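You operate a simulated robot arm through the tools that you are given. There is no shell and no other tool. Be economical: measure what you need, move in short steps, check, and stop when the job is done.

You run a simulated robot arm. Do the job below in one go: nothing can be reset, and whatever is moved stays where it is left.

## Task
Measure the loose propeller and hang it on the peg with its size.
Fine: leave the size gauge open and off.

Only the result counts: the job must be done as asked and must still hold three seconds after the hand-in. Knocking over, shifting, dropping, spilling or breaking anything else fails it.

## Robot
A 7-joint arm with a two-finger parallel gripper, fixed in place. Base frame: the origin is at the foot of the arm, x ahead of it, y to its left, z up; the work surface is at about z = 0. Units: mm, degrees, N and s.
With the tool pointing down near the work surface it reaches from about 220 to 580 mm from the base axis. Its first joint turns from -66.0 to 66.0 degrees. Payload 2.5 kg.
The tool frame sits at the grasp point between the pads (the TCP): z along the fingers, y along the line on which they close. The tips reach 23 mm beyond it. The gripper opens to 94 mm. The fingers are 38 mm wide and 10 mm thick; the gripper's body (54 by 96 mm) begins 39 mm behind the TCP.
Orientation is told as [roll, pitch, yaw] about the base's x, y, z axes, in that order, counted from this pose: with the fingers straight down and closing along the base's y, the tool's x points along the base's -x, its y along +y and its z along -z.

## Interface
- The arm moves only by the tool move_arm. Its argument "deltas" is a list of rows, each an object of numbers (a shift or turn left out is 0, a gripper value left out holds the last): "hand": the finger opening in mm, from 0 to 94; "dx", "dy", "dz": the shift along the tool's x, y, z in mm; "wx", "wy", "wz": the turn, a rotation vector about the tool's x, y, z in degrees. In form: [{"hand": .., "dx": .., "dy": .., "dz": .., "wx": .., "wy": .., "wz": ..}, ...]. A call has 1 to 10 rows; each row shifts and turns the commanded pose from where the row before left it, along the tool's axes as they then stand. Each row takes 0.2 s and may step no farther than 50 mm and 8.6 degrees from the row before; otherwise, or with a gripper value out of range, the whole call is refused. Where a pose cannot be reached the arm comes as near as it can. A force on the tool above 60 N (or 10 N above the force at the start of the call, whichever is more), or a blocked arm, ends the call early, and 0.2 s more pass. The fingers move at their own pace (about 108 mm/s each) and stop on an object; they squeeze with about 21 N. The grip force told is the motor's: it shows also when the fingers shut on nothing. Time passes only in rows, and 0.2 s behind the last, so rows that do not move let the fingers close. It gives the time, the measured TCP pose, the force on the tool (base axes), the opening and the grip force at its end, in the units of the frame above (readings bear some noise), with the torque about the TCP (base axes, N m) and any sound that the robot's microphone picked up.
- Cameras (640 x 400 px; columns grow to the right, rows downward): "scene" is fixed at [124.5, -412.4, 544.7]; the picture's right is [0.78, -0.63, 0.00], its down [-0.36, -0.44, -0.82] and it looks along [0.52, 0.64, -0.57] (base axes); focal length 215 px, centre (320, 200). "wrist" rides on the gripper at [86, 16, -74] in the tool frame; the picture's right is [-0.18, 0.98, 0.00], its down [-0.58, -0.11, -0.81] and it looks along [-0.79, -0.15, 0.59] (tool axes); focal length 243 px, centre (320, 200).
- camera(camera): a new picture of that camera. No time passes.
- point_at(camera, pixels): there is no depth. For up to 12 entries [column, row, z] of the newest picture of that camera ("zoom" is the newest enlarged one), the place [x, y] in the base frame at which the ray of that pixel passes the height z, good to about 2 mm. No time passes.
- enlarge(camera, box): a new picture of the part [left, top, right, bottom] of that camera's present view, enlarged. No time passes.
- finish_job(): hands the job in; it is judged then, once.

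Work in short steps. Measure before you move; look again where a grasp or a placing could have gone wrong, and mend it. You have 80 turns and 34 pictures in all, those below and enlarged ones among them. Open the gripper and draw the arm clear of the work before you hand the job in, unless the task says otherwise; then end with one line.

The tools are called after "Call:" as a command line: name --argument value ..., lists and objects as JSON in quotes. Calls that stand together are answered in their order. move_arm: Moves the arm, as the interface text tells. Its arguments: {"type":"object","properties":{"deltas":{"type":"array"}},"required":["deltas"]} The other tools are called the same way: camera (camera) takes a picture; point_at (camera, pixels) gives the place at which the rays of pixels pass given heights; enlarge (camera, box) takes an enlarged picture of a part of a camera's view; finish_job () hands the job in.

At the start:

```text
clock: 0.0
tcp_pos: [419.5, 164.1, 390.4]
ee_rot: [0.0, -0.1, 0.0]
ft_force: [0.6, 0.3, -0.2]
moment: [0.01, 0.02, -0.02]
grip_width: 94.0
finger_force: 0.1
```

scene: 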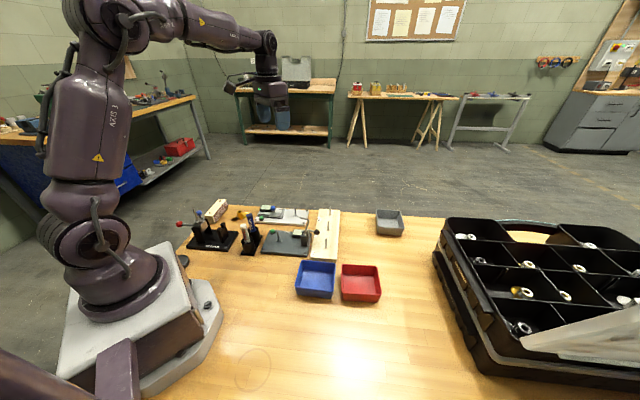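
wrist: 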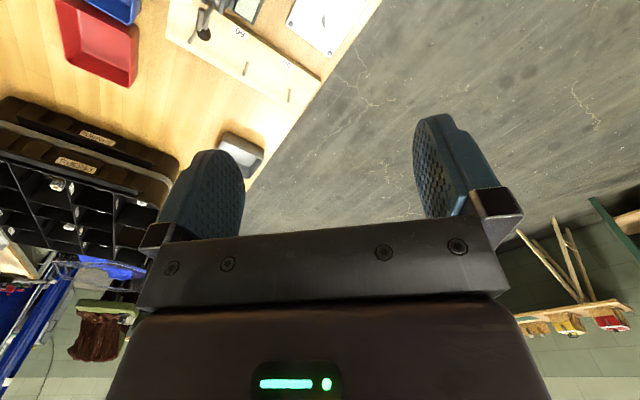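

I look closely at the work area around pixels (170-350, 190-270) in the scene view.

Call:
enlarge --camera "scene" --box '[170, 190, 350, 302]'

Call:
enlarge --camera "scene" --box '[250, 195, 350, 258]'

```text
3.56 times, centred on (260, 246) of scene
```

zoom: 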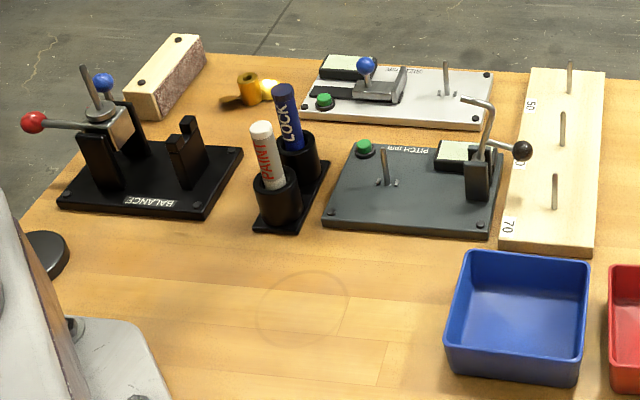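

```text
6.35 times, centred on (300, 226) of scene
```

zoom: 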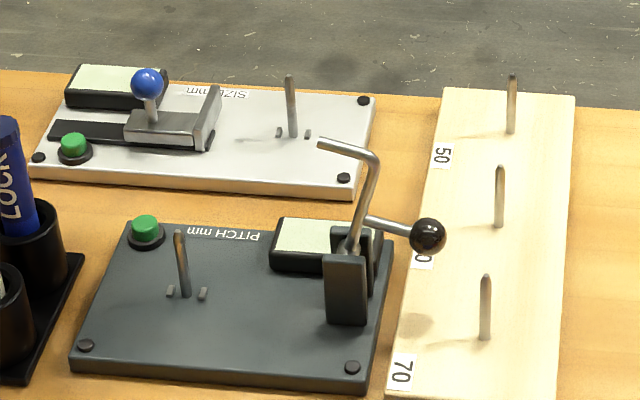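

The size gauge is the silver plate with a peg, a slider with a blue knob and a green button. The loose propeller seems to be the yellow-brown object near the block. I measure these points in the newest zoom and enlarge the propeller.

Call:
point_at --camera "zoom" --pixels '[[293, 136, 12], [290, 78, 40], [148, 85, 40], [74, 142, 20], [510, 132, 18], [499, 226, 18], [485, 338, 18], [511, 76, 45], [485, 276, 45], [40, 178, 0], [328, 196, 0], [372, 100, 10]]'

Call:
enlarge --camera "scene" --box '[200, 195, 280, 245]'

```text
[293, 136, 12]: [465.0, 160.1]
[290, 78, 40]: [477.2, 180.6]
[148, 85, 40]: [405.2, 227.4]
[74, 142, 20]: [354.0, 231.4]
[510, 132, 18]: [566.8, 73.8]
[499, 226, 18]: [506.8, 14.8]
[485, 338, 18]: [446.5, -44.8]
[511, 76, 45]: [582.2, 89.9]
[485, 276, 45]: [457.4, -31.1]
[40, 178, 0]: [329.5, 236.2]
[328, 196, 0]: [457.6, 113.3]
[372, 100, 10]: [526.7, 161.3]
```

```text
8.00 times, centred on (240, 220) of scene
```

zoom: 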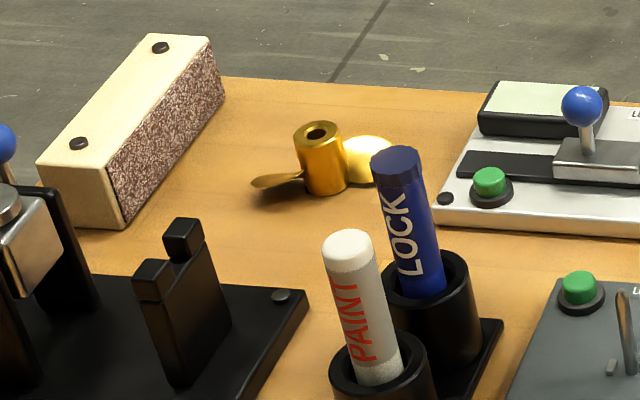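

The loose propeller is a brass hub standing upright at (320,165) in this zoom, with two blades. I measure it.

Call:
point_at --camera "zoom" --pixels '[[327, 190, 0], [319, 131, 20], [319, 131, 25], [319, 131, 30], [295, 135, 25], [342, 132, 25], [253, 182, 8], [392, 165, 8], [370, 185, 0], [398, 170, 90], [350, 240, 80], [383, 225, 0]]'

```text
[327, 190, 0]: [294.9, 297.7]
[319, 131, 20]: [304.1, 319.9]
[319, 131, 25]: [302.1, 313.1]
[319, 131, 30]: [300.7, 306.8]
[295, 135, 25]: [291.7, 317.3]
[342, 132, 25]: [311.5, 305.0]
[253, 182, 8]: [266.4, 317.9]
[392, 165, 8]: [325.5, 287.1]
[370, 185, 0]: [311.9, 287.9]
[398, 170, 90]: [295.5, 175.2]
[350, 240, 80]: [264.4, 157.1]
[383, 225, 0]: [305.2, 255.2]
```

The hub centre is about (299,308), about 29 mm tall, and the blades run about -28° to x. I move above it at z≈170, turning the tool along the blades.

Call:
move_arm --deltas '[{"dx": 20, "dy": 24, "dz": 36.5}, {"dx": 20, "dy": 24, "dz": 36.5}, {"dx": 20, "dy": 24, "dz": 36.5}, {"dx": 20, "dy": 24, "dz": 36.5}, {"dx": 20, "dy": 24, "dz": 36.5}, {"dx": 20, "dy": 24, "dz": 36.5}, {"wz": 7}, {"wz": 7}, {"wz": 7}, {"wz": 7}]'

Call:
camera --camera "wrist"

```text
clock: 2.2
tcp_pos: [300.1, 310.0, 172.0]
ee_rot: [0.0, 0.1, -28.2]
ft_force: [-0.5, -0.5, -0.1]
moment: [-0.01, 0.0, 0.01]
grip_width: 93.9
finger_force: 0.1
```

```text
28 pictures are left
```

wrist: 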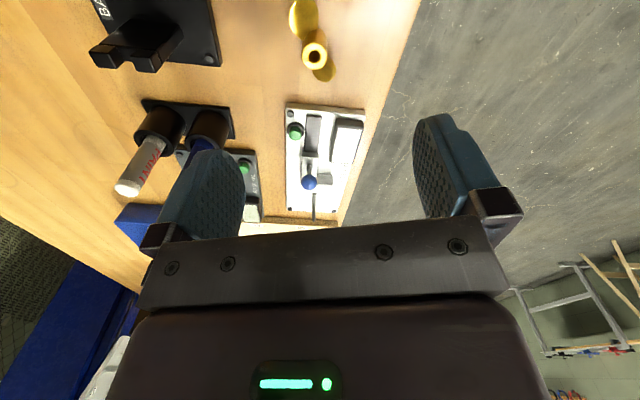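

The propeller is at (315,45), with the pens to its left at (140,165). I enlarge and measure.

Call:
enlarge --camera "wrist" --box '[240, 0, 400, 100]'

Call:
point_at --camera "wrist" --pixels '[[315, 56, 29], [315, 56, 25], [160, 145, 0], [128, 187, 90], [128, 187, 110], [207, 125, 30], [230, 138, 0], [145, 100, 0], [310, 182, 40], [296, 132, 15], [365, 112, 0], [287, 105, 0]]'

```text
4.00 times, centred on (320, 50) of wrist
```

zoom: 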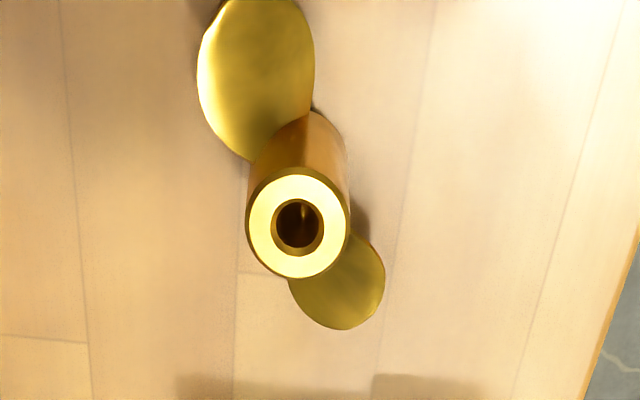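

```text
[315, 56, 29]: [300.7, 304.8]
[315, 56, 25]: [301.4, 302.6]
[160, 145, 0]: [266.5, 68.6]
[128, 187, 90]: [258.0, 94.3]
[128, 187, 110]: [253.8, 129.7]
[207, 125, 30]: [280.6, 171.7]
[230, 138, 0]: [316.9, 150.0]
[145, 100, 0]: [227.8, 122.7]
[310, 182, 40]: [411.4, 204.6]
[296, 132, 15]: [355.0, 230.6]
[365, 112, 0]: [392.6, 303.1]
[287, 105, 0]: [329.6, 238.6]
```

I measure the blade points and hub base in the zoom to get blade heading.

Call:
point_at --camera "zoom" --pixels '[[298, 225, 29], [298, 225, 33], [300, 113, 0], [250, 0, 10], [255, 80, 10], [310, 175, 10], [345, 290, 10], [352, 328, 10], [247, 220, 29], [349, 220, 29]]'

```text
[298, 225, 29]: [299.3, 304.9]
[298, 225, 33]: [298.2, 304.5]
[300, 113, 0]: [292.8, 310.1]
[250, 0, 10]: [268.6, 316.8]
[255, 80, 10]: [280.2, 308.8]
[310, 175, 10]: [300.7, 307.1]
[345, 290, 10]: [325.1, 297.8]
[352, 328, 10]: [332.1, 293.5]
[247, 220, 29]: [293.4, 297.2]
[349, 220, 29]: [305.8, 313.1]
```

I check the gauge's peg and tabs from this view before grasping.

Call:
enlarge --camera "wrist" --box '[270, 95, 390, 235]'

Call:
enlarge --camera "scene" --box '[250, 200, 314, 240]'

```text
2.86 times, centred on (330, 165) of wrist
```

zoom: 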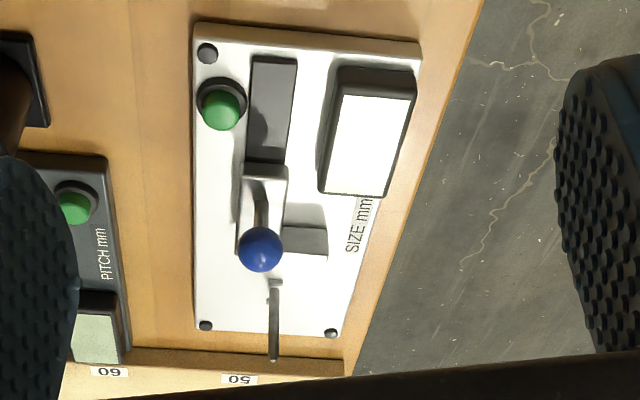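

```text
10.00 times, centred on (282, 220) of scene
```

zoom: 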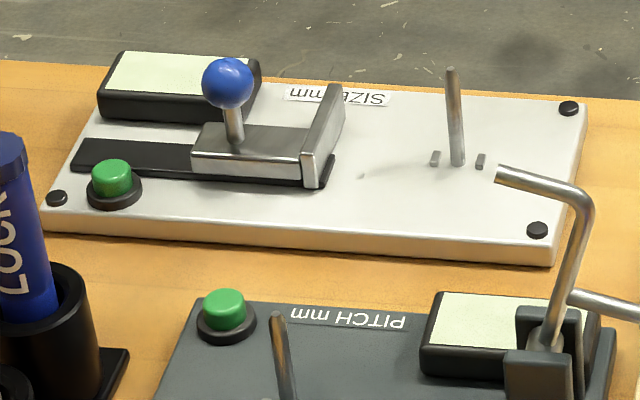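

I measure peg, tabs, jaw, knob, rail and button from this zoom.

Call:
point_at --camera "zoom" --pixels '[[458, 164, 10], [435, 163, 10], [480, 166, 10], [452, 69, 40], [320, 188, 10], [333, 160, 10], [78, 170, 10], [90, 140, 10], [194, 172, 12], [232, 140, 25], [228, 83, 45], [113, 165, 20]]'

Call:
point_at --camera "wrist" --pixels '[[339, 112, 10], [361, 182, 10], [366, 196, 10], [365, 220, 10], [361, 152, 10]]'

```text
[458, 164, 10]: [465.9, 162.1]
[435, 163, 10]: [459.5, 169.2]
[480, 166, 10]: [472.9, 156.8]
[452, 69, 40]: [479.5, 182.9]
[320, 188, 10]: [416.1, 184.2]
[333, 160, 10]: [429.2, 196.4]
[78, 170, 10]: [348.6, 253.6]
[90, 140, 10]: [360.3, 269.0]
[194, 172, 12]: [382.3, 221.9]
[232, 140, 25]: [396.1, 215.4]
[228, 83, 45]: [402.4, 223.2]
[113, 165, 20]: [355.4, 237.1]
```

```text
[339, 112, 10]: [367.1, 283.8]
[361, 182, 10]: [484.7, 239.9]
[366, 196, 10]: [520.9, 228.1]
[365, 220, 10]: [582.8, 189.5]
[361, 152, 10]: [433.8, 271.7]
```

I enlarge the hub base to look for a keying notch, dark spot near (318,27) in the wrist view.

Call:
enlarge --camera "wrist" --box '[285, 0, 349, 86]'

Call:
enlarge --camera "scene" --box '[226, 206, 254, 224]'

```text
4.65 times, centred on (317, 43) of wrist
```

zoom: 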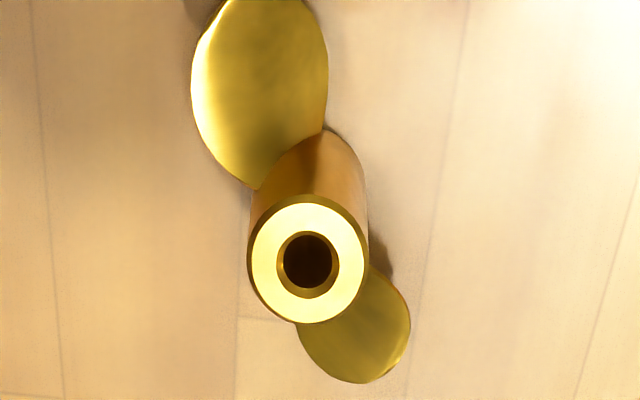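

```text
16.00 times, centred on (240, 215) of scene
```

zoom: 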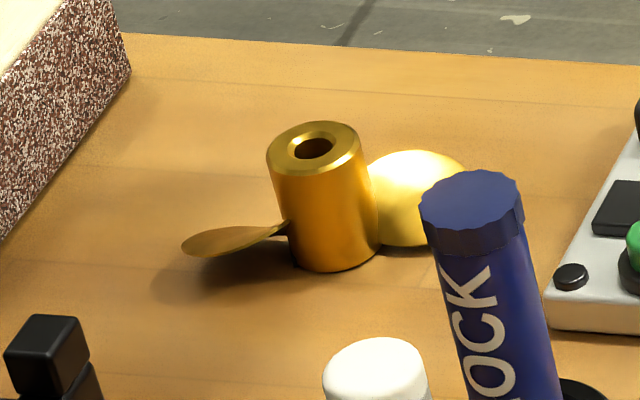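

Blades lie at about -24°, hub centre at (299.5,306), hub top at z≈30. I descend to z≈75 with 60 mm opening and look.

Call:
move_arm --deltas '[{"hand": 60, "wz": -4}, {"dx": -1.1, "dy": -3.9}, {"dz": 35}, {"dz": 35}, {"dz": 27}]'

Call:
camera --camera "wrist"

```text
clock: 3.4
tcp_pos: [299.6, 306.5, 76.1]
ee_rot: [0.1, 0.0, -24.0]
ft_force: [-1.0, 0.1, -0.5]
moment: [-0.03, -0.01, 0.02]
grip_width: 59.9
finger_force: 0.1
```

```text
22 pictures are left
```

wrist: 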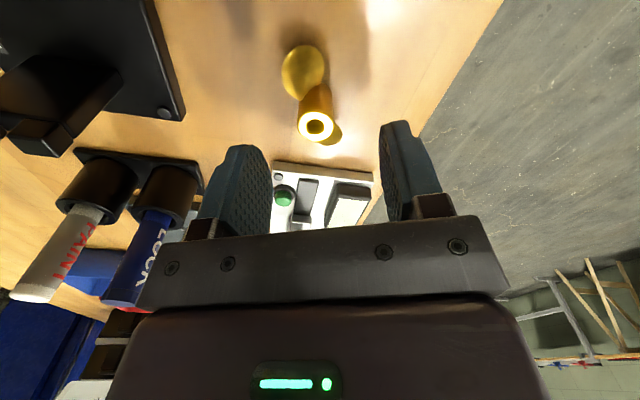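

Hub hole at (316,123), upper blade near (300,70). I measure again from closer.

Call:
point_at --camera "wrist" --pixels '[[316, 123, 29], [316, 123, 32], [301, 45, 10], [302, 70, 10], [317, 112, 10], [332, 137, 10], [300, 120, 29], [333, 120, 29]]'

Call:
enlarge --camera "wrist" --box '[270, 30, 366, 160]'

```text
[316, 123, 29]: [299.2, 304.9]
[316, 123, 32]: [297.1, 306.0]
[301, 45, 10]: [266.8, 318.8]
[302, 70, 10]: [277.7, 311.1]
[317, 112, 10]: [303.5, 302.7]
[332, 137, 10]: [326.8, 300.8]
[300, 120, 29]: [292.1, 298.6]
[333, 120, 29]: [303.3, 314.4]
```

```text
3.08 times, centred on (318, 95) of wrist
```

zoom: 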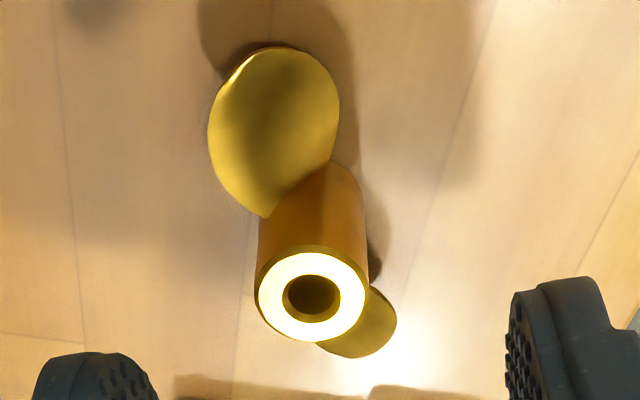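

I descend to z≈43 (tips at z≈20, above the blades) and close on the hub.

Call:
move_arm --deltas '[{"dz": 17}, {"dz": 16}, {"hand": 30}, {"hand": 10}, {"hand": 10}, {"hand": 10}]'

```text
clock: 4.8
tcp_pos: [298.2, 306.5, 40.9]
ee_rot: [0.0, 0.0, -24.0]
ft_force: [-0.2, -0.1, -0.2]
moment: [-0.02, -0.01, 0.06]
grip_width: 22.8
finger_force: 20.7
```

The grip holds at 22.8 mm. I lift by 100 mm and check.

Call:
move_arm --deltas '[{"dz": -20}, {"dz": -40}, {"dz": -40}, {"dz": -40}]'

Call:
enlarge --camera "wrist" --box '[240, 80, 400, 230]'

Call:
enlarge --camera "scene" --box '[200, 150, 280, 200]'

```text
clock: 5.8
tcp_pos: [296.6, 305.8, 184.2]
ee_rot: [-0.1, -0.1, -24.0]
ft_force: [0.1, -0.1, -0.3]
moment: [-0.01, 0.03, 0.02]
grip_width: 22.4
finger_force: 20.9
```

```text
2.67 times, centred on (320, 155) of wrist
```

zoom: 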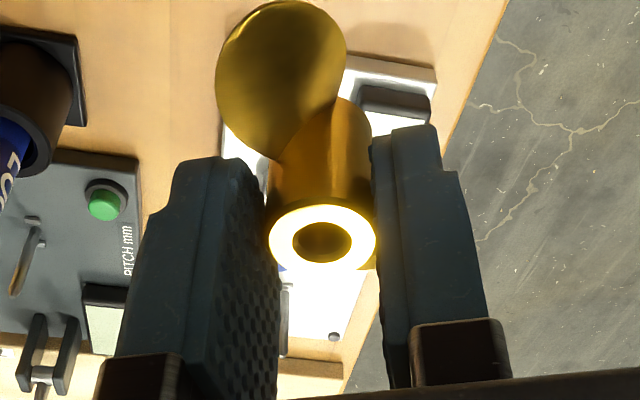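

```text
8.00 times, centred on (240, 175) of scene
```

zoom: 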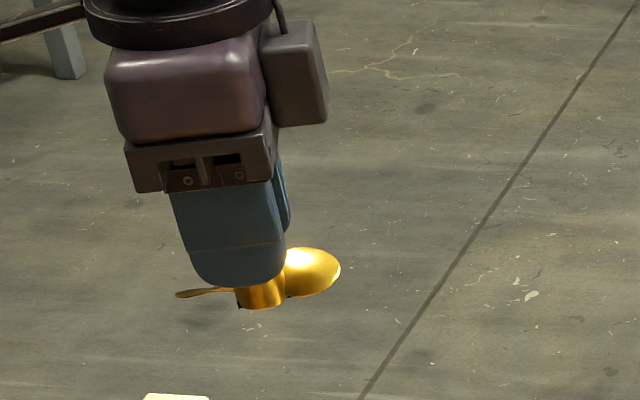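

The propeller is held upright; notches show at the hub bottom at scene zoom (238,303) and (290,298), roughly along the blades, so they fit the tabs. I carry it above the gauge peg, turning 21° so the blades lie along the slide.

Call:
move_arm --deltas '[{"wz": 7}, {"wz": 7}, {"wz": 7}, {"dx": -43.5, "dy": 3.4}, {"dx": -43.5, "dy": 3.4}, {"dx": -43.5, "dy": 3.4}, {"dx": -43.5, "dy": 3.4}, {"dx": -43.5, "dy": 3.4}, {"dz": 30}, {"dz": 30}]'

Call:
enlarge --camera "scene" --box '[260, 180, 324, 220]'

```text
clock: 8.0
tcp_pos: [464.1, 166.4, 118.7]
ee_rot: [0.0, 0.1, -45.0]
ft_force: [0.1, -0.4, -1.5]
moment: [0.0, 0.01, -0.03]
grip_width: 22.2
finger_force: 20.3
```

```text
10.00 times, centred on (292, 200) of scene
```

zoom: 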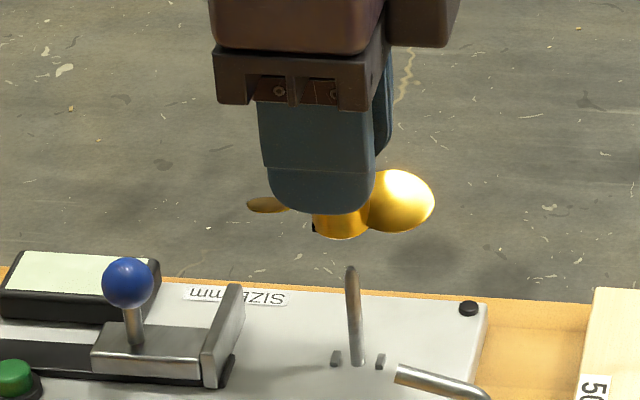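

The hub bottom centre appears near (341,228); peg tip (351,270), base (357,364). I measure both.

Call:
point_at --camera "zoom" --pixels '[[341, 228, 76], [341, 228, 80], [357, 364, 10], [351, 270, 57], [336, 358, 12], [380, 361, 12], [313, 227, 78], [370, 225, 78], [341, 239, 78], [221, 388, 10], [268, 206, 85], [434, 205, 85]]'

Call:
enlarge --camera "scene" --box '[280, 194, 312, 214]'

```text
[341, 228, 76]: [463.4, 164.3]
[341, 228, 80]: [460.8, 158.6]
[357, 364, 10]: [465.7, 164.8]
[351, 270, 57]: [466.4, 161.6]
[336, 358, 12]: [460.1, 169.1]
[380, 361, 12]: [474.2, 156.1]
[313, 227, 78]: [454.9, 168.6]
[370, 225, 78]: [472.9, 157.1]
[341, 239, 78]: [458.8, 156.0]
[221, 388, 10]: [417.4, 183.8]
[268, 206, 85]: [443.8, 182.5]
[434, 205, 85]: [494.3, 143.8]
```

```text
16.00 times, centred on (296, 204) of scene
```

zoom: 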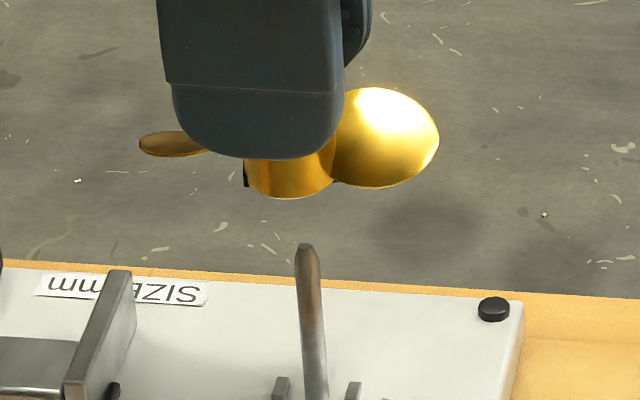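

Hub sits about 3 mm short along the slide direction; across it matches. I shift 3 mm along −x tool, and lower just past the peg tip to feel whether the peg enters.

Call:
move_arm --deltas '[{"dx": -3, "wz": 1}, {"dz": 10}, {"dz": 10}, {"dz": 6}, {"dz": 6}]'

Call:
enlarge --camera "scene" --box '[276, 199, 316, 224]'

```text
clock: 9.2
tcp_pos: [467.2, 161.5, 89.4]
ee_rot: [0.0, 0.0, -46.1]
ft_force: [-1.3, 1.5, -1.0]
moment: [0.05, 0.0, 0.04]
grip_width: 21.9
finger_force: 21.3
```

```text
16.00 times, centred on (296, 212) of scene
```

zoom: 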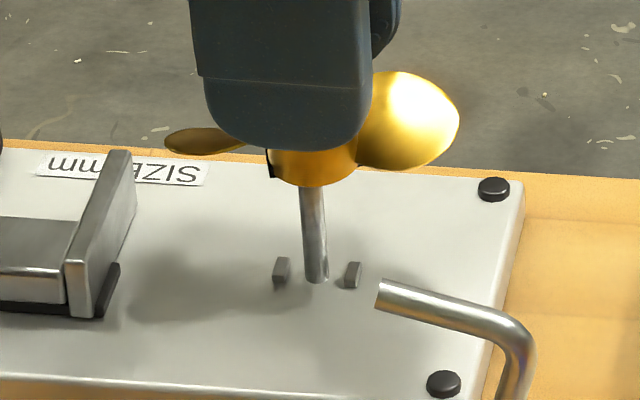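

The peg has entered the hub. Before going lower I check the pitch gauge's bent lever near (380-530,290), to be sure the hand clears it.

Call:
point_at --camera "zoom" --pixels '[[380, 292, 50], [380, 292, 70], [380, 292, 90], [520, 335, 50], [520, 335, 70], [520, 335, 90], [310, 283, 10], [282, 285, 10], [352, 287, 10]]'

Call:
camera --camera "wrist"

```text
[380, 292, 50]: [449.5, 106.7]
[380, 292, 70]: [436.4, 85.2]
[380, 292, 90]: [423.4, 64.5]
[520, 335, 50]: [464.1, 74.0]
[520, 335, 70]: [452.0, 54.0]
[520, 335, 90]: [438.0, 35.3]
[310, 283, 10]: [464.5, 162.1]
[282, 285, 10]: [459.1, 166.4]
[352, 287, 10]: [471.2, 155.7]
```

```text
15 pictures are left
```

wrist: 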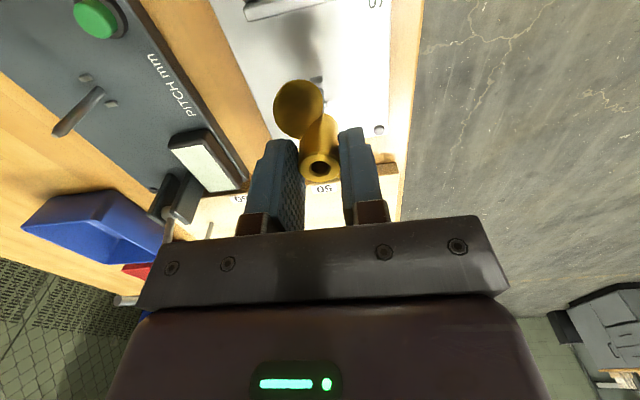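

The lever is about 74 mm to the side of the tool, clear of the hand. I lower further in small steps, to TCP z≈60.

Call:
move_arm --deltas '[{"dz": 10}, {"dz": 10}, {"dz": 8}]'

```text
clock: 10.0
tcp_pos: [468.7, 161.3, 60.2]
ee_rot: [0.0, 0.1, -46.0]
ft_force: [-0.6, 0.0, -1.2]
moment: [-0.01, 0.01, -0.05]
grip_width: 19.8
finger_force: 20.6
```

Forces are low; I continue in 2 mm steps to find the seat.

Call:
move_arm --deltas '[{"dz": 2}, {"dz": 1.5}]'

Call:
enlarge --camera "scene" --box '[276, 206, 316, 231]'

```text
clock: 10.6
tcp_pos: [466.8, 161.4, 57.1]
ee_rot: [0.1, 0.0, -46.0]
ft_force: [-0.4, 0.2, -0.6]
moment: [0.0, 0.0, 0.01]
grip_width: 20.2
finger_force: 20.6
```

```text
16.00 times, centred on (296, 218) of scene
```

zoom: 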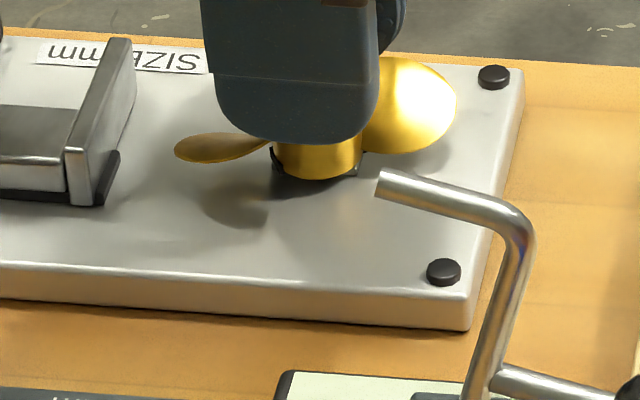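

The left notch at (275,157) stands over its tab. I lower 1.5 mm at a time.

Call:
move_arm --deltas '[{"dz": 1.5}, {"dz": 1}]'

```text
clock: 11.2
tcp_pos: [466.6, 161.4, 55.3]
ee_rot: [0.0, 0.0, -46.0]
ft_force: [0.0, -0.9, 3.1]
moment: [-0.05, 0.03, -0.02]
grip_width: 19.8
finger_force: 21.1
```

Call:
move_arm --deltas '[{"dz": 1}, {"dz": 0}]'

Call:
enlarge --camera "scene" --box '[280, 208, 312, 228]'

```text
clock: 11.8
tcp_pos: [467.2, 161.0, 56.5]
ee_rot: [0.1, -0.2, -46.1]
ft_force: [-2.0, -5.2, 16.0]
moment: [-0.18, 0.12, 0.07]
grip_width: 20.2
finger_force: 20.9
```

```text
16.00 times, centred on (296, 218) of scene
```

zoom: 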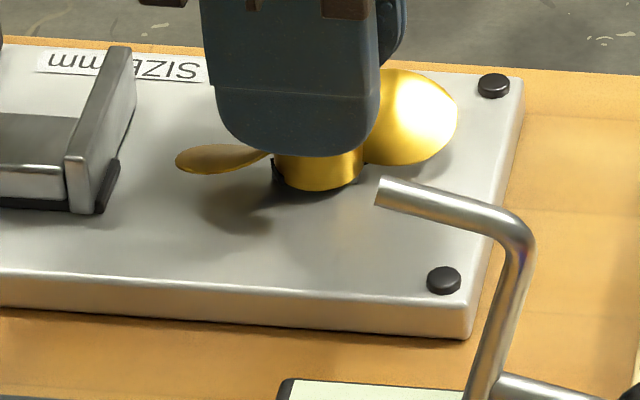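

It is blocked with 16 N at z≈56, maybe 2-3 mm above the plate. I wiggle the yaw under this light load to let the notches find the tabs.

Call:
move_arm --deltas '[{"wz": -1.5}, {"wz": -1.5}]'

```text
clock: 12.4
tcp_pos: [465.6, 163.1, 54.8]
ee_rot: [0.1, -0.2, -42.9]
ft_force: [4.0, -2.4, 15.5]
moment: [-0.11, -0.16, -0.02]
grip_width: 20.0
finger_force: 21.3
```

Still 15.5 N. I try the other direction.

Call:
move_arm --deltas '[{"wz": 2}, {"wz": 2}, {"wz": 1.5}]'

```text
clock: 13.2
tcp_pos: [466.0, 162.1, 56.0]
ee_rot: [0.1, 0.0, -48.5]
ft_force: [2.3, 4.2, 14.7]
moment: [0.04, -0.23, 0.05]
grip_width: 20.0
finger_force: 21.0
```

I look with the wrist camera, which sees the tab on the slider side.

Call:
enlarge --camera "wrist" --box '[276, 60, 372, 190]'

```text
3.08 times, centred on (324, 125) of wrist
```

zoom: 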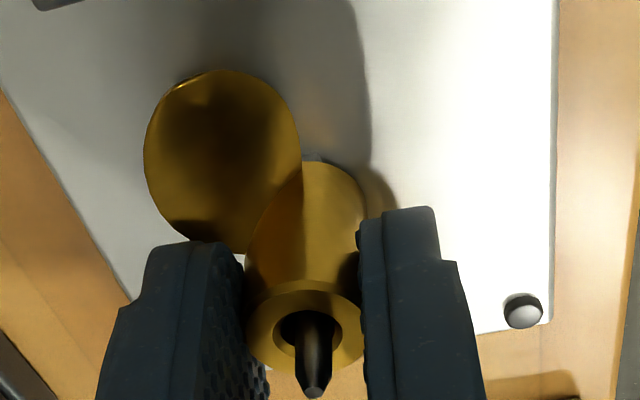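

The peg shows through the bore, well aligned; the tab shows at (312,158). I raise 10 mm and look closely at notches against tabs.

Call:
move_arm --deltas '[{"dz": -7}, {"dz": -6}]'

Call:
enlarge --camera "scene" --box '[286, 209, 306, 221.5]'

```text
clock: 13.8
tcp_pos: [465.4, 161.2, 66.6]
ee_rot: [0.0, 0.0, -48.5]
ft_force: [7.8, 8.7, -5.5]
moment: [0.21, -0.19, 0.01]
grip_width: 20.1
finger_force: 21.0
```

```text
16.00 times, centred on (296, 215) of scene
```

zoom: 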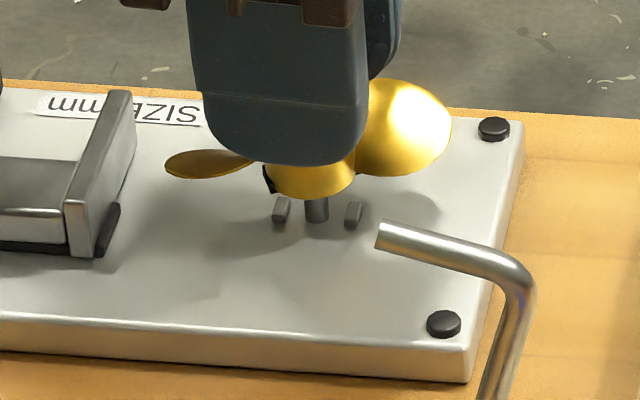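

The propeller has slipped in yaw: its notches and blades now point at about -23°, while the tabs need about -44°. Raised off the tabs, I ease 1 mm sideways to relieve the 11 N side force and turn 18° more.

Call:
move_arm --deltas '[{"dy": 1}, {"wz": 6}, {"wz": 6}, {"wz": 6}]'

Call:
enlarge --camera "scene" --box '[280, 205, 312, 225]'

```text
clock: 14.8
tcp_pos: [465.7, 161.7, 67.3]
ee_rot: [-0.1, 0.0, -66.6]
ft_force: [-0.3, 0.5, -1.2]
moment: [0.01, -0.01, -0.01]
grip_width: 19.8
finger_force: 20.5
```

```text
16.00 times, centred on (296, 215) of scene
```

zoom: 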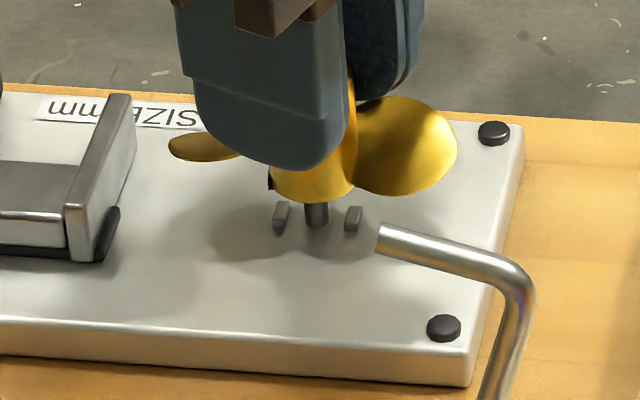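

Now forces are near zero and the blades lie at about -39°. I turn 4° more and lower gently.

Call:
move_arm --deltas '[{"wz": 4}, {"dz": 5}, {"dz": 3}, {"dz": 2}]'

```text
clock: 15.8
tcp_pos: [466.8, 160.2, 57.1]
ee_rot: [0.0, 0.0, -70.6]
ft_force: [0.0, -0.2, -0.4]
moment: [-0.03, 0.02, 0.0]
grip_width: 20.2
finger_force: 21.3
```

Call:
move_arm --deltas '[{"dz": 1.5}, {"dz": 1.5}]'

```text
clock: 16.4
tcp_pos: [466.0, 161.2, 54.9]
ee_rot: [0.0, 0.0, -70.5]
ft_force: [-2.6, -0.4, 6.5]
moment: [0.06, 0.09, 0.06]
grip_width: 20.2
finger_force: 21.1
```

Contact with 6.5 N at about the same height. I look from both sides.

Call:
enlarge --camera "scene" --box '[280, 205, 312, 225]'

Call:
enlarge --camera "wrist" --box '[284, 80, 364, 130]'

```text
16.00 times, centred on (296, 215) of scene
```

zoom: 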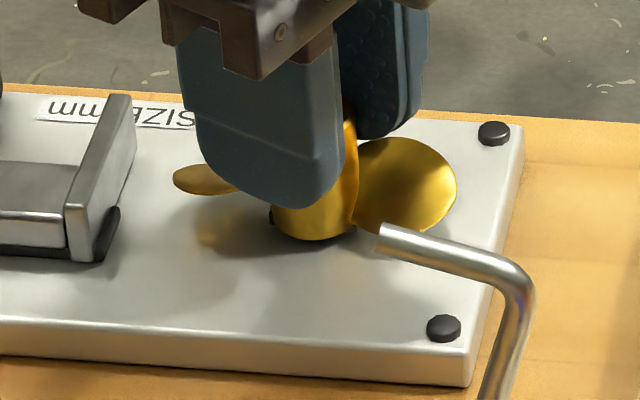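

```text
8.00 times, centred on (324, 105) of wrist
```

zoom: 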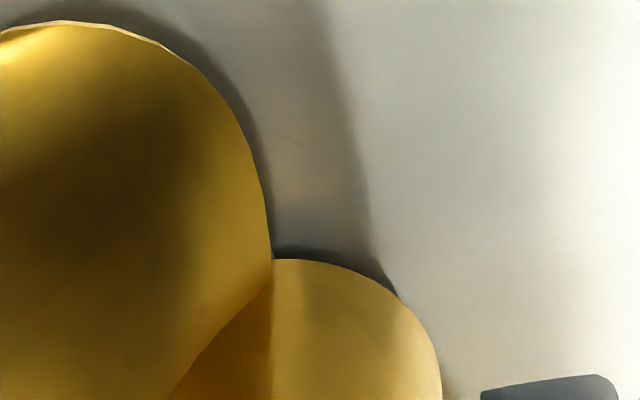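

The tabs are no longer visible outside the hub, which suggests it is seated. I test with a small twist: engagement should give a z-moment.

Call:
move_arm --deltas '[{"wz": -3}, {"wz": -3}]'

Call:
move_arm --deltas '[{"wz": 4}, {"wz": 4}, {"wz": 2}]'

```text
clock: 17.0
tcp_pos: [466.6, 162.0, 56.2]
ee_rot: [-0.1, -0.1, -64.5]
ft_force: [-1.1, -0.6, 6.0]
moment: [-0.07, 0.04, -0.05]
grip_width: 19.8
finger_force: 21.1
```

```text
clock: 17.8
tcp_pos: [468.5, 161.4, 55.1]
ee_rot: [0.1, 0.1, -74.6]
ft_force: [-3.5, -1.0, 20.1]
moment: [-0.12, 0.12, 0.03]
grip_width: 20.3
finger_force: 21.4
```

Inconclusive; I release the propeller, rise clear, and look at how it sits.

Call:
move_arm --deltas '[{"wz": -4}, {"dz": -1, "hand": 40}, {"hand": 40}, {"dz": -35}, {"dz": -40}]'

Call:
enlarge --camera "scene" --box '[276, 203, 308, 223]'

```text
clock: 19.0
tcp_pos: [466.4, 163.0, 131.8]
ee_rot: [-0.2, 0.0, -70.5]
ft_force: [-0.5, 0.0, 0.3]
moment: [-0.04, 0.02, -0.03]
grip_width: 40.1
finger_force: 0.1
```

```text
16.00 times, centred on (292, 213) of scene
```

zoom: 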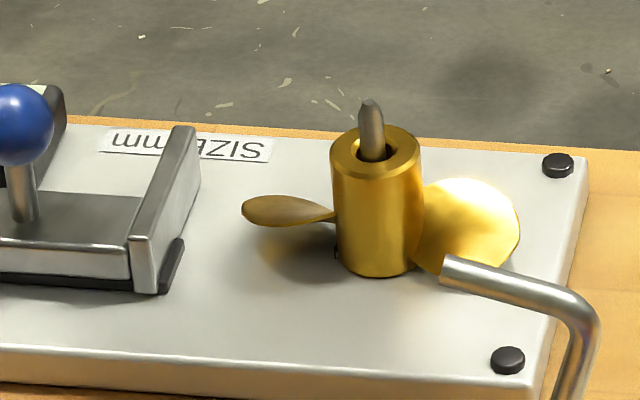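

The propeller sits flat on the gauge with the blades along the slide. Next the slider: knob at about (398,218.5,51). I hover above it aligned to the slide and check with the wrist camera.

Call:
move_arm --deltas '[{"wz": -6.6}, {"wz": -6.6}, {"wz": -6.6}, {"wz": -6.7}, {"dx": 29.3, "dy": -2.6}, {"dx": 29.3, "dy": -2.5}, {"dx": 29.3, "dy": -2.5}]'

Call:
camera --camera "wrist"

```text
clock: 20.6
tcp_pos: [399.4, 218.8, 131.6]
ee_rot: [0.0, -0.1, -44.0]
ft_force: [0.5, 0.5, 0.1]
moment: [-0.01, 0.02, 0.03]
grip_width: 40.3
finger_force: 0.1
```

```text
6 pictures are left
```

wrist: 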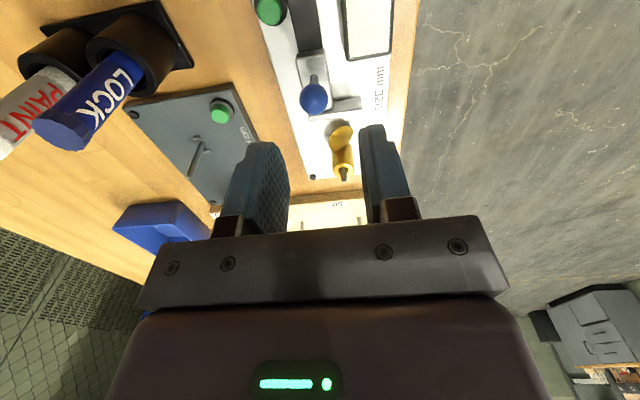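

Knob at (313,98). I measure it and the display, button and blade tip in this picture.

Call:
point_at --camera "wrist" --pixels '[[313, 98, 51], [313, 98, 48], [313, 98, 55], [270, 10, 18], [270, 10, 22], [343, 30, 30], [350, 58, 20], [390, 50, 30], [343, 125, 25], [342, 165, 40]]'

```text
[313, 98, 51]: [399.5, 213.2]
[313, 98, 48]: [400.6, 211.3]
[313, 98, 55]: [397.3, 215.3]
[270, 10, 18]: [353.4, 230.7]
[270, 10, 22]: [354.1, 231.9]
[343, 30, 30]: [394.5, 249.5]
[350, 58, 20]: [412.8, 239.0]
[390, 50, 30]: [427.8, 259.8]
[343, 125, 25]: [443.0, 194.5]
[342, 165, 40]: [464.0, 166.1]
```

Knob centre about (398.5,216,51). I open to 32, centre on it, descend to z≈56 and close on the ball.

Call:
move_arm --deltas '[{"dx": -5.4, "dy": -2, "hand": 32}, {"dz": 30}, {"dz": 30}, {"dz": 15}, {"hand": 20}, {"hand": 10}, {"hand": 10}]'

```text
clock: 22.2
tcp_pos: [399.6, 210.8, 54.6]
ee_rot: [-0.4, 0.1, -44.2]
ft_force: [-17.4, -16.6, 7.7]
moment: [0.07, 0.01, 0.03]
grip_width: 19.3
finger_force: 44.9
```

Gripping the ball, with 24 N sideways: the knob lies a little to −y of the tool. I shift 2.5 mm that way.

Call:
move_arm --deltas '[{"dy": -1.5}, {"dy": -1}]'

```text
clock: 22.8
tcp_pos: [399.6, 212.0, 55.6]
ee_rot: [0.0, 0.1, -44.1]
ft_force: [-3.2, -7.0, -10.4]
moment: [0.74, 0.79, 0.0]
grip_width: 19.1
finger_force: 44.9
```

Good. Now I slide toward the propeller (−x tool) in steps and watch the force.

Call:
move_arm --deltas '[{"dx": -4}, {"dx": -4}, {"dx": -3}]'

```text
clock: 23.6
tcp_pos: [407.4, 203.0, 55.1]
ee_rot: [0.1, 0.0, -44.0]
ft_force: [7.0, 3.9, -29.3]
moment: [0.39, 0.39, 0.03]
grip_width: 19.3
finger_force: 45.5
```

The slider moves (about 12 mm). The hand pulls up with 29 N, so I ease down 1 mm and continue carefully.

Call:
move_arm --deltas '[{"dz": 1}, {"dx": -2}, {"dx": -2}]'

```text
clock: 24.4
tcp_pos: [411.4, 199.2, 55.7]
ee_rot: [0.3, 0.1, -44.0]
ft_force: [-3.7, -4.7, 5.7]
moment: [0.35, 0.34, 0.02]
grip_width: 19.1
finger_force: 45.2
```

Call:
move_arm --deltas '[{"dx": -1}, {"dx": -1}]'

```text
clock: 25.0
tcp_pos: [412.2, 200.2, 54.1]
ee_rot: [0.1, 0.1, -43.9]
ft_force: [-11.8, -0.8, 12.6]
moment: [-0.77, -0.77, 0.07]
grip_width: 19.4
finger_force: 44.9
```

Force reversed and the tool stopped advancing: the jaw is on the blade tip. I check the display from the scene camera.

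Call:
enlarge --camera "scene" --box '[256, 200, 304, 230]'

```text
13.33 times, centred on (280, 215) of scene
```

zoom: 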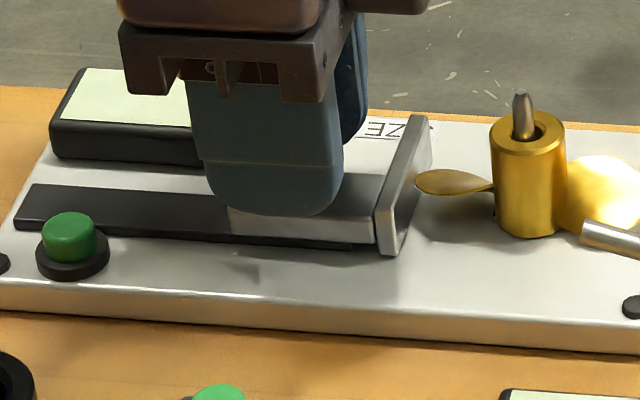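

The jaw touches the blade tip; the display is blank, so the gauge is off. I cross-check geometry from this picture, and release the knob and rise.

Call:
point_at --camera "zoom" --pixels '[[400, 252, 13], [392, 255, 13], [527, 213, 12], [527, 215, 12], [520, 95, 58], [416, 182, 22], [68, 222, 24], [72, 255, 15], [430, 120, 40]]'

Call:
move_arm --deltas '[{"hand": 21}, {"hand": 26}, {"hand": 34}, {"dz": -30}, {"dz": -30}]'

```text
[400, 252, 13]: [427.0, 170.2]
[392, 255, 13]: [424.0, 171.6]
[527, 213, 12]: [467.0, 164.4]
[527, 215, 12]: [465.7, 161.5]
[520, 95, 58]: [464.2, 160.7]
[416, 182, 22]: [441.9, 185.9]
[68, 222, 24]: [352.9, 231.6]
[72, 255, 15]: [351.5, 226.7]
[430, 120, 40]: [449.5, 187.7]
```

```text
clock: 26.2
tcp_pos: [414.2, 198.6, 111.8]
ee_rot: [0.0, 0.0, -44.0]
ft_force: [-0.4, 0.1, -0.1]
moment: [-0.04, -0.01, -0.02]
grip_width: 34.1
finger_force: 0.0
```

Geometry suggests a span near 67, so I need the reading. Button top is at about (353.5,231,24); I move above it with closed fingers and descend to just above it.

Call:
move_arm --deltas '[{"dx": 32.9, "dy": -9.5, "hand": 0}, {"dx": 32.8, "dy": -9.5}, {"hand": 0}, {"dz": 30}, {"dz": 25}, {"dz": 3}]'

```text
clock: 27.6
tcp_pos: [351.3, 229.6, 59.5]
ee_rot: [0.0, 0.1, -43.9]
ft_force: [0.6, 0.5, -0.4]
moment: [0.02, 0.03, -0.02]
grip_width: 0.0
finger_force: 21.0
```

Call:
move_arm --deltas '[{"dz": 4, "dx": -1}, {"dz": 3}]'

```text
clock: 28.2
tcp_pos: [352.9, 228.0, 50.3]
ee_rot: [0.0, 0.0, -44.0]
ft_force: [-0.4, -1.1, 0.6]
moment: [-0.03, 0.0, 0.0]
grip_width: 0.0
finger_force: 21.3
```

Call:
move_arm --deltas '[{"dz": 2, "dy": 1}, {"dz": 1.5}]'

```text
clock: 28.8
tcp_pos: [353.7, 229.7, 46.2]
ee_rot: [0.0, 0.0, -44.0]
ft_force: [-0.1, 0.5, -0.3]
moment: [0.01, -0.03, -0.01]
grip_width: 0.2
finger_force: 21.1
```

Call:
move_arm --deltas '[{"dz": 1.5}, {"dz": 1}]'

```text
clock: 29.4
tcp_pos: [353.3, 229.1, 44.7]
ee_rot: [0.1, 0.0, -44.0]
ft_force: [-0.7, 0.1, 1.2]
moment: [0.01, 0.04, -0.01]
grip_width: 0.0
finger_force: 21.0
heard: click
```

A click was heard. I rise 70 mm and read the display.

Call:
move_arm --deltas '[{"dz": -35}, {"dz": -35}]'

Call:
enlarge --camera "scene" --box '[254, 199, 278, 214]'

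```text
clock: 30.0
tcp_pos: [354.5, 231.1, 113.4]
ee_rot: [-0.1, 0.0, -44.0]
ft_force: [1.2, 0.0, -0.1]
moment: [0.02, 0.01, 0.0]
grip_width: 0.0
finger_force: 20.7
```

```text
16.00 times, centred on (266, 206) of scene
```

zoom: 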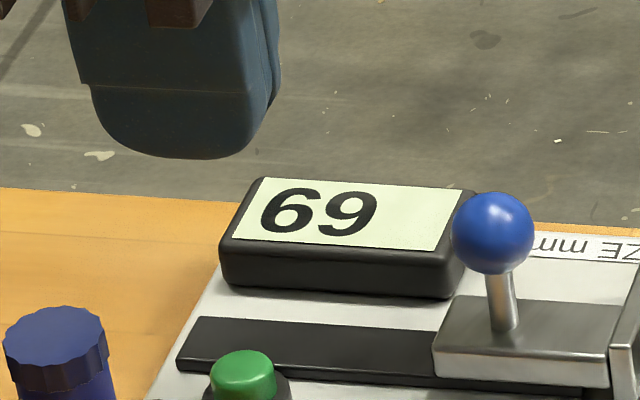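

The display reads 69 (the same either way up), so it belongs on the 70 peg. I press the button again to switch the gauge off.

Call:
move_arm --deltas '[{"dz": 35}, {"dz": 30}, {"dz": 3}, {"dz": 2}]'

```text
clock: 31.0
tcp_pos: [353.2, 230.7, 43.7]
ee_rot: [0.2, 0.0, -44.0]
ft_force: [0.1, 0.4, 1.4]
moment: [0.03, 0.0, -0.03]
grip_width: 0.1
finger_force: 20.8
heard: click
```

Click heard again. I return to the knob, retracing the same offsets, with 32 mm opening.

Call:
move_arm --deltas '[{"dz": -36}, {"dz": -35}, {"dx": -32.4, "dy": 9, "hand": 32}, {"dx": -32.3, "dy": 9}, {"dz": 30}, {"dz": 30}, {"hand": 20}, {"hand": 10}, {"hand": 10}]'

```text
clock: 33.0
tcp_pos: [411.7, 200.0, 52.8]
ee_rot: [0.2, -0.1, -44.1]
ft_force: [13.5, 9.8, -9.3]
moment: [0.04, 0.08, -0.05]
grip_width: 19.2
finger_force: 44.5
```

Knob gripped again (19.2 mm). I draw the slider back to its open place, about 18 mm.

Call:
move_arm --deltas '[{"dx": 4}, {"dx": 4}, {"dx": 4}, {"dx": 4}, {"dx": 3}]'

```text
clock: 34.2
tcp_pos: [401.1, 210.9, 55.3]
ee_rot: [0.5, -0.4, -44.1]
ft_force: [29.8, 17.5, -30.0]
moment: [0.22, 0.35, -0.14]
grip_width: 19.4
finger_force: 44.1
```

Sideways and vertical load has built up (33 N and 30 N); I ease toward it and pull the last few millimetres.

Call:
move_arm --deltas '[{"dy": 1, "dz": 1}, {"dy": 0.8}, {"dx": 2}, {"dx": 2}]'

```text
clock: 35.2
tcp_pos: [400.2, 211.4, 53.7]
ee_rot: [0.1, -0.6, -44.3]
ft_force: [15.9, -19.9, 22.1]
moment: [0.07, 0.07, 0.02]
grip_width: 19.5
finger_force: 45.1
```

It is against its end stop (25 N along the slide), the original open place. I release and rise.

Call:
move_arm --deltas '[{"hand": 22}, {"hand": 34}, {"dz": -30}, {"dz": -40}]'

Call:
enlarge --camera "scene" --box '[254, 197, 310, 232]'

```text
clock: 36.2
tcp_pos: [393.9, 215.2, 125.7]
ee_rot: [0.0, 0.0, -43.9]
ft_force: [0.8, 0.3, 0.1]
moment: [0.0, 0.0, -0.01]
grip_width: 34.0
finger_force: 0.2
```

```text
11.43 times, centred on (282, 214) of scene
```

zoom: 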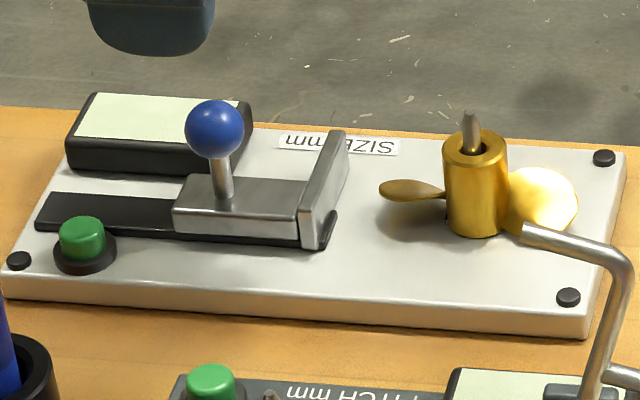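

Gauge is open and its display is blank. Now I go back above the hub (466,162) with 50 mm opening.

Call:
move_arm --deltas '[{"dx": -30, "dy": 4, "hand": 50}, {"dx": -30, "dy": 4}, {"dx": -29.2, "dy": 3.8}]'

Call:
move_arm --deltas '[{"dz": 0}]'

Call:
move_arm --deltas '[{"dz": 0}]'

```text
clock: 37.0
tcp_pos: [468.1, 163.8, 123.9]
ee_rot: [0.0, 0.0, -44.0]
ft_force: [0.9, -0.3, 0.4]
moment: [0.01, -0.03, -0.01]
grip_width: 50.2
finger_force: 0.1
```

```text
clock: 37.4
tcp_pos: [467.4, 163.1, 125.7]
ee_rot: [0.0, 0.0, -44.0]
ft_force: [0.0, -0.3, -0.1]
moment: [-0.03, -0.01, 0.01]
grip_width: 49.8
finger_force: 0.0
```

```text
clock: 37.8
tcp_pos: [468.0, 164.1, 124.5]
ee_rot: [0.0, 0.1, -44.0]
ft_force: [-0.4, -0.1, 0.3]
moment: [0.01, 0.01, 0.02]
grip_width: 50.0
finger_force: 0.1
```

Mean pose (467.8,163.7,124.7); I correct 2.3 mm in y, descend to z≈53 and close on the hub.

Call:
move_arm --deltas '[{"dx": -0.6, "dy": -2.3}, {"dz": 30}, {"dz": 30}, {"dz": 11}, {"hand": 30}, {"hand": 10}, {"hand": 10}, {"hand": 10}]'

```text
clock: 39.6
tcp_pos: [469.2, 160.4, 51.5]
ee_rot: [0.0, 0.0, -44.0]
ft_force: [-0.5, 0.2, -0.3]
moment: [0.03, 0.03, 0.0]
grip_width: 22.4
finger_force: 20.8
```

Held without side load. I lift it off the peg and measure the blue bin's rim near the 70 peg in the scene picture.

Call:
move_arm --deltas '[{"dz": -20}, {"dz": -35}, {"dz": -40}]'

Call:
point_at --camera "scene" --pixels '[[301, 260, 40], [336, 264, 40], [326, 247.7, 18], [311, 257, 0], [337, 260, 0], [326, 247.7, 12], [326, 247.7, 24], [325.9, 238, 62]]'

```text
clock: 40.4
tcp_pos: [468.7, 159.9, 147.7]
ee_rot: [-0.2, 0.1, -44.0]
ft_force: [-0.3, 0.4, -0.5]
moment: [-0.01, 0.0, 0.02]
grip_width: 22.7
finger_force: 21.1
```

```text
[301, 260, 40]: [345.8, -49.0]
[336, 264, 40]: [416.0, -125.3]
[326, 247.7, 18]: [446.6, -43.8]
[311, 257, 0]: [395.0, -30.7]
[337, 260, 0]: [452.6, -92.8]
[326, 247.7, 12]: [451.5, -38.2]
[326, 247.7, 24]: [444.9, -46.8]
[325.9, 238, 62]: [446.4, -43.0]
```

The bin is 80 mm from the peg, so clear. I move 66 mm along the slide direction to see the 70 peg from the wrist and triangulate it.

Call:
move_arm --deltas '[{"dx": -33, "dy": -10}, {"dx": -33, "dy": -10}, {"dz": 0}]'

Call:
camera --camera "wrist"

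```text
clock: 41.2
tcp_pos: [503.1, 101.0, 146.8]
ee_rot: [-0.1, 0.0, -43.9]
ft_force: [0.2, -0.4, -1.3]
moment: [-0.05, -0.06, 0.01]
grip_width: 23.0
finger_force: 20.5
```

```text
2 pictures are left
```

wrist: 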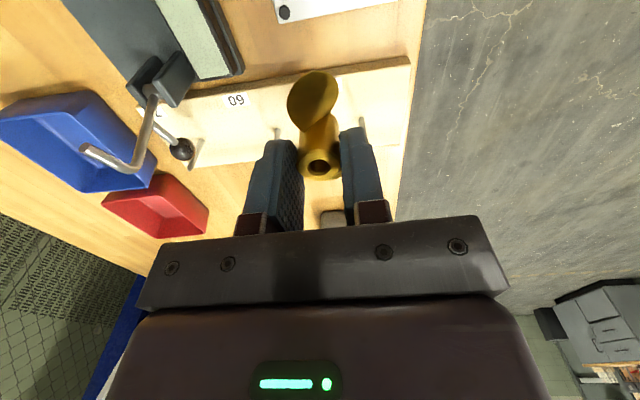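

The 70 peg stands at about (193,155), the 60 peg at (277,130). I intersect the rays.

Call:
point_at --camera "wrist" --pixels '[[201, 140, 10], [201, 140, 18], [201, 140, 24], [190, 167, 55], [190, 167, 62], [190, 167, 68], [277, 128, 60], [277, 140, 18], [237, 100, 18], [158, 113, 18]]'

Call:
point_at --camera "scene" --pixels '[[316.5, 235.5, 18], [316.5, 235.5, 24], [316, 236.5, 18]]'

```text
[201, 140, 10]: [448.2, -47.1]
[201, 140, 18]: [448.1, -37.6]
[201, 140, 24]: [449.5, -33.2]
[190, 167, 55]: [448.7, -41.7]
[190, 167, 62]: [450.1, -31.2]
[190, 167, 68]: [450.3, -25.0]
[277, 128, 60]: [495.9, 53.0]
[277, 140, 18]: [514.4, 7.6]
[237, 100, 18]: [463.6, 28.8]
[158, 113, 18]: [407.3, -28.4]
```

```text
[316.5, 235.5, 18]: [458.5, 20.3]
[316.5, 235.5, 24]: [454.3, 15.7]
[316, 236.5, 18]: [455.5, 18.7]
```

Peg 70 is at about (449,-41), tip z≈57. Before travelling I triangulate the lever of the pitch gauge to make sure the path is clear.

Call:
point_at --camera "wrist" --pixels '[[183, 150, 40], [183, 150, 60], [183, 150, 80], [142, 165, 60], [142, 165, 80], [142, 165, 100], [85, 150, 60], [85, 150, 80], [85, 150, 100]]'

Call:
point_at --camera "scene" --pixels '[[317, 231.7, 40], [317, 231.7, 60], [317, 231.7, 80], [309, 220, 60], [309, 220, 80], [309, 220, 100], [300, 217, 60], [300, 217, 80], [300, 217, 100]]'

```text
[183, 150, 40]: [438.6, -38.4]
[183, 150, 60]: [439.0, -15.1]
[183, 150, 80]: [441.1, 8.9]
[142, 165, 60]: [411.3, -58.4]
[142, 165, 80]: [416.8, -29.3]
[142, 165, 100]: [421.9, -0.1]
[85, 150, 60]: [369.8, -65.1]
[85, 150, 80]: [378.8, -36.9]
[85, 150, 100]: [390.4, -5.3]
```

```text
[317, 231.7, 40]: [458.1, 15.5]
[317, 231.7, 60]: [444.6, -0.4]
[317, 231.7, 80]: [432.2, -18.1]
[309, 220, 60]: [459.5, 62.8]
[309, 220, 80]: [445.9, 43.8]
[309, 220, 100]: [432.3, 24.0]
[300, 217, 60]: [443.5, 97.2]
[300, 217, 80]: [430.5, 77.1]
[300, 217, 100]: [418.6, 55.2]
```

The lever's ball is at about (440,-6,68), only 36 mm from the 70 peg, and the lever top reaches z≈122. So I raise 45 mm and turn to yaw +20, so that the blades and camera stay away from the lever.

Call:
move_arm --deltas '[{"dz": -45}, {"wz": -8}, {"wz": -8}, {"wz": -8}, {"wz": -8}, {"wz": -8}, {"wz": -8}, {"wz": -8}, {"wz": -8}]'

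Call:
move_arm --deltas '[{"dx": 23.5, "dy": -28.5}, {"dx": 23.5, "dy": -28.5}, {"dx": 23.5, "dy": -28.5}, {"dx": 23.6, "dy": -28.4}, {"dz": 0}]'

Call:
move_arm --deltas '[{"dz": 0}]'

Call:
move_arm --deltas '[{"dz": 0}]'

```text
clock: 43.2
tcp_pos: [500.5, 100.2, 192.9]
ee_rot: [-0.1, -0.1, 20.1]
ft_force: [-0.4, -0.2, -1.5]
moment: [0.0, -0.01, 0.02]
grip_width: 22.6
finger_force: 21.2
```

```text
clock: 44.4
tcp_pos: [451.6, -40.2, 190.8]
ee_rot: [0.0, 0.1, 20.0]
ft_force: [0.4, -0.3, -0.8]
moment: [-0.04, 0.0, 0.0]
grip_width: 22.3
finger_force: 20.9
```

```text
clock: 44.8
tcp_pos: [451.3, -40.3, 191.3]
ee_rot: [0.0, 0.0, 20.0]
ft_force: [0.2, -0.3, -1.5]
moment: [0.02, -0.01, 0.0]
grip_width: 23.0
finger_force: 21.1
```

```text
clock: 45.2
tcp_pos: [451.3, -40.5, 191.6]
ee_rot: [0.0, 0.0, 20.1]
ft_force: [0.0, 0.1, -0.6]
moment: [0.01, 0.03, 0.0]
grip_width: 22.8
finger_force: 20.9
```

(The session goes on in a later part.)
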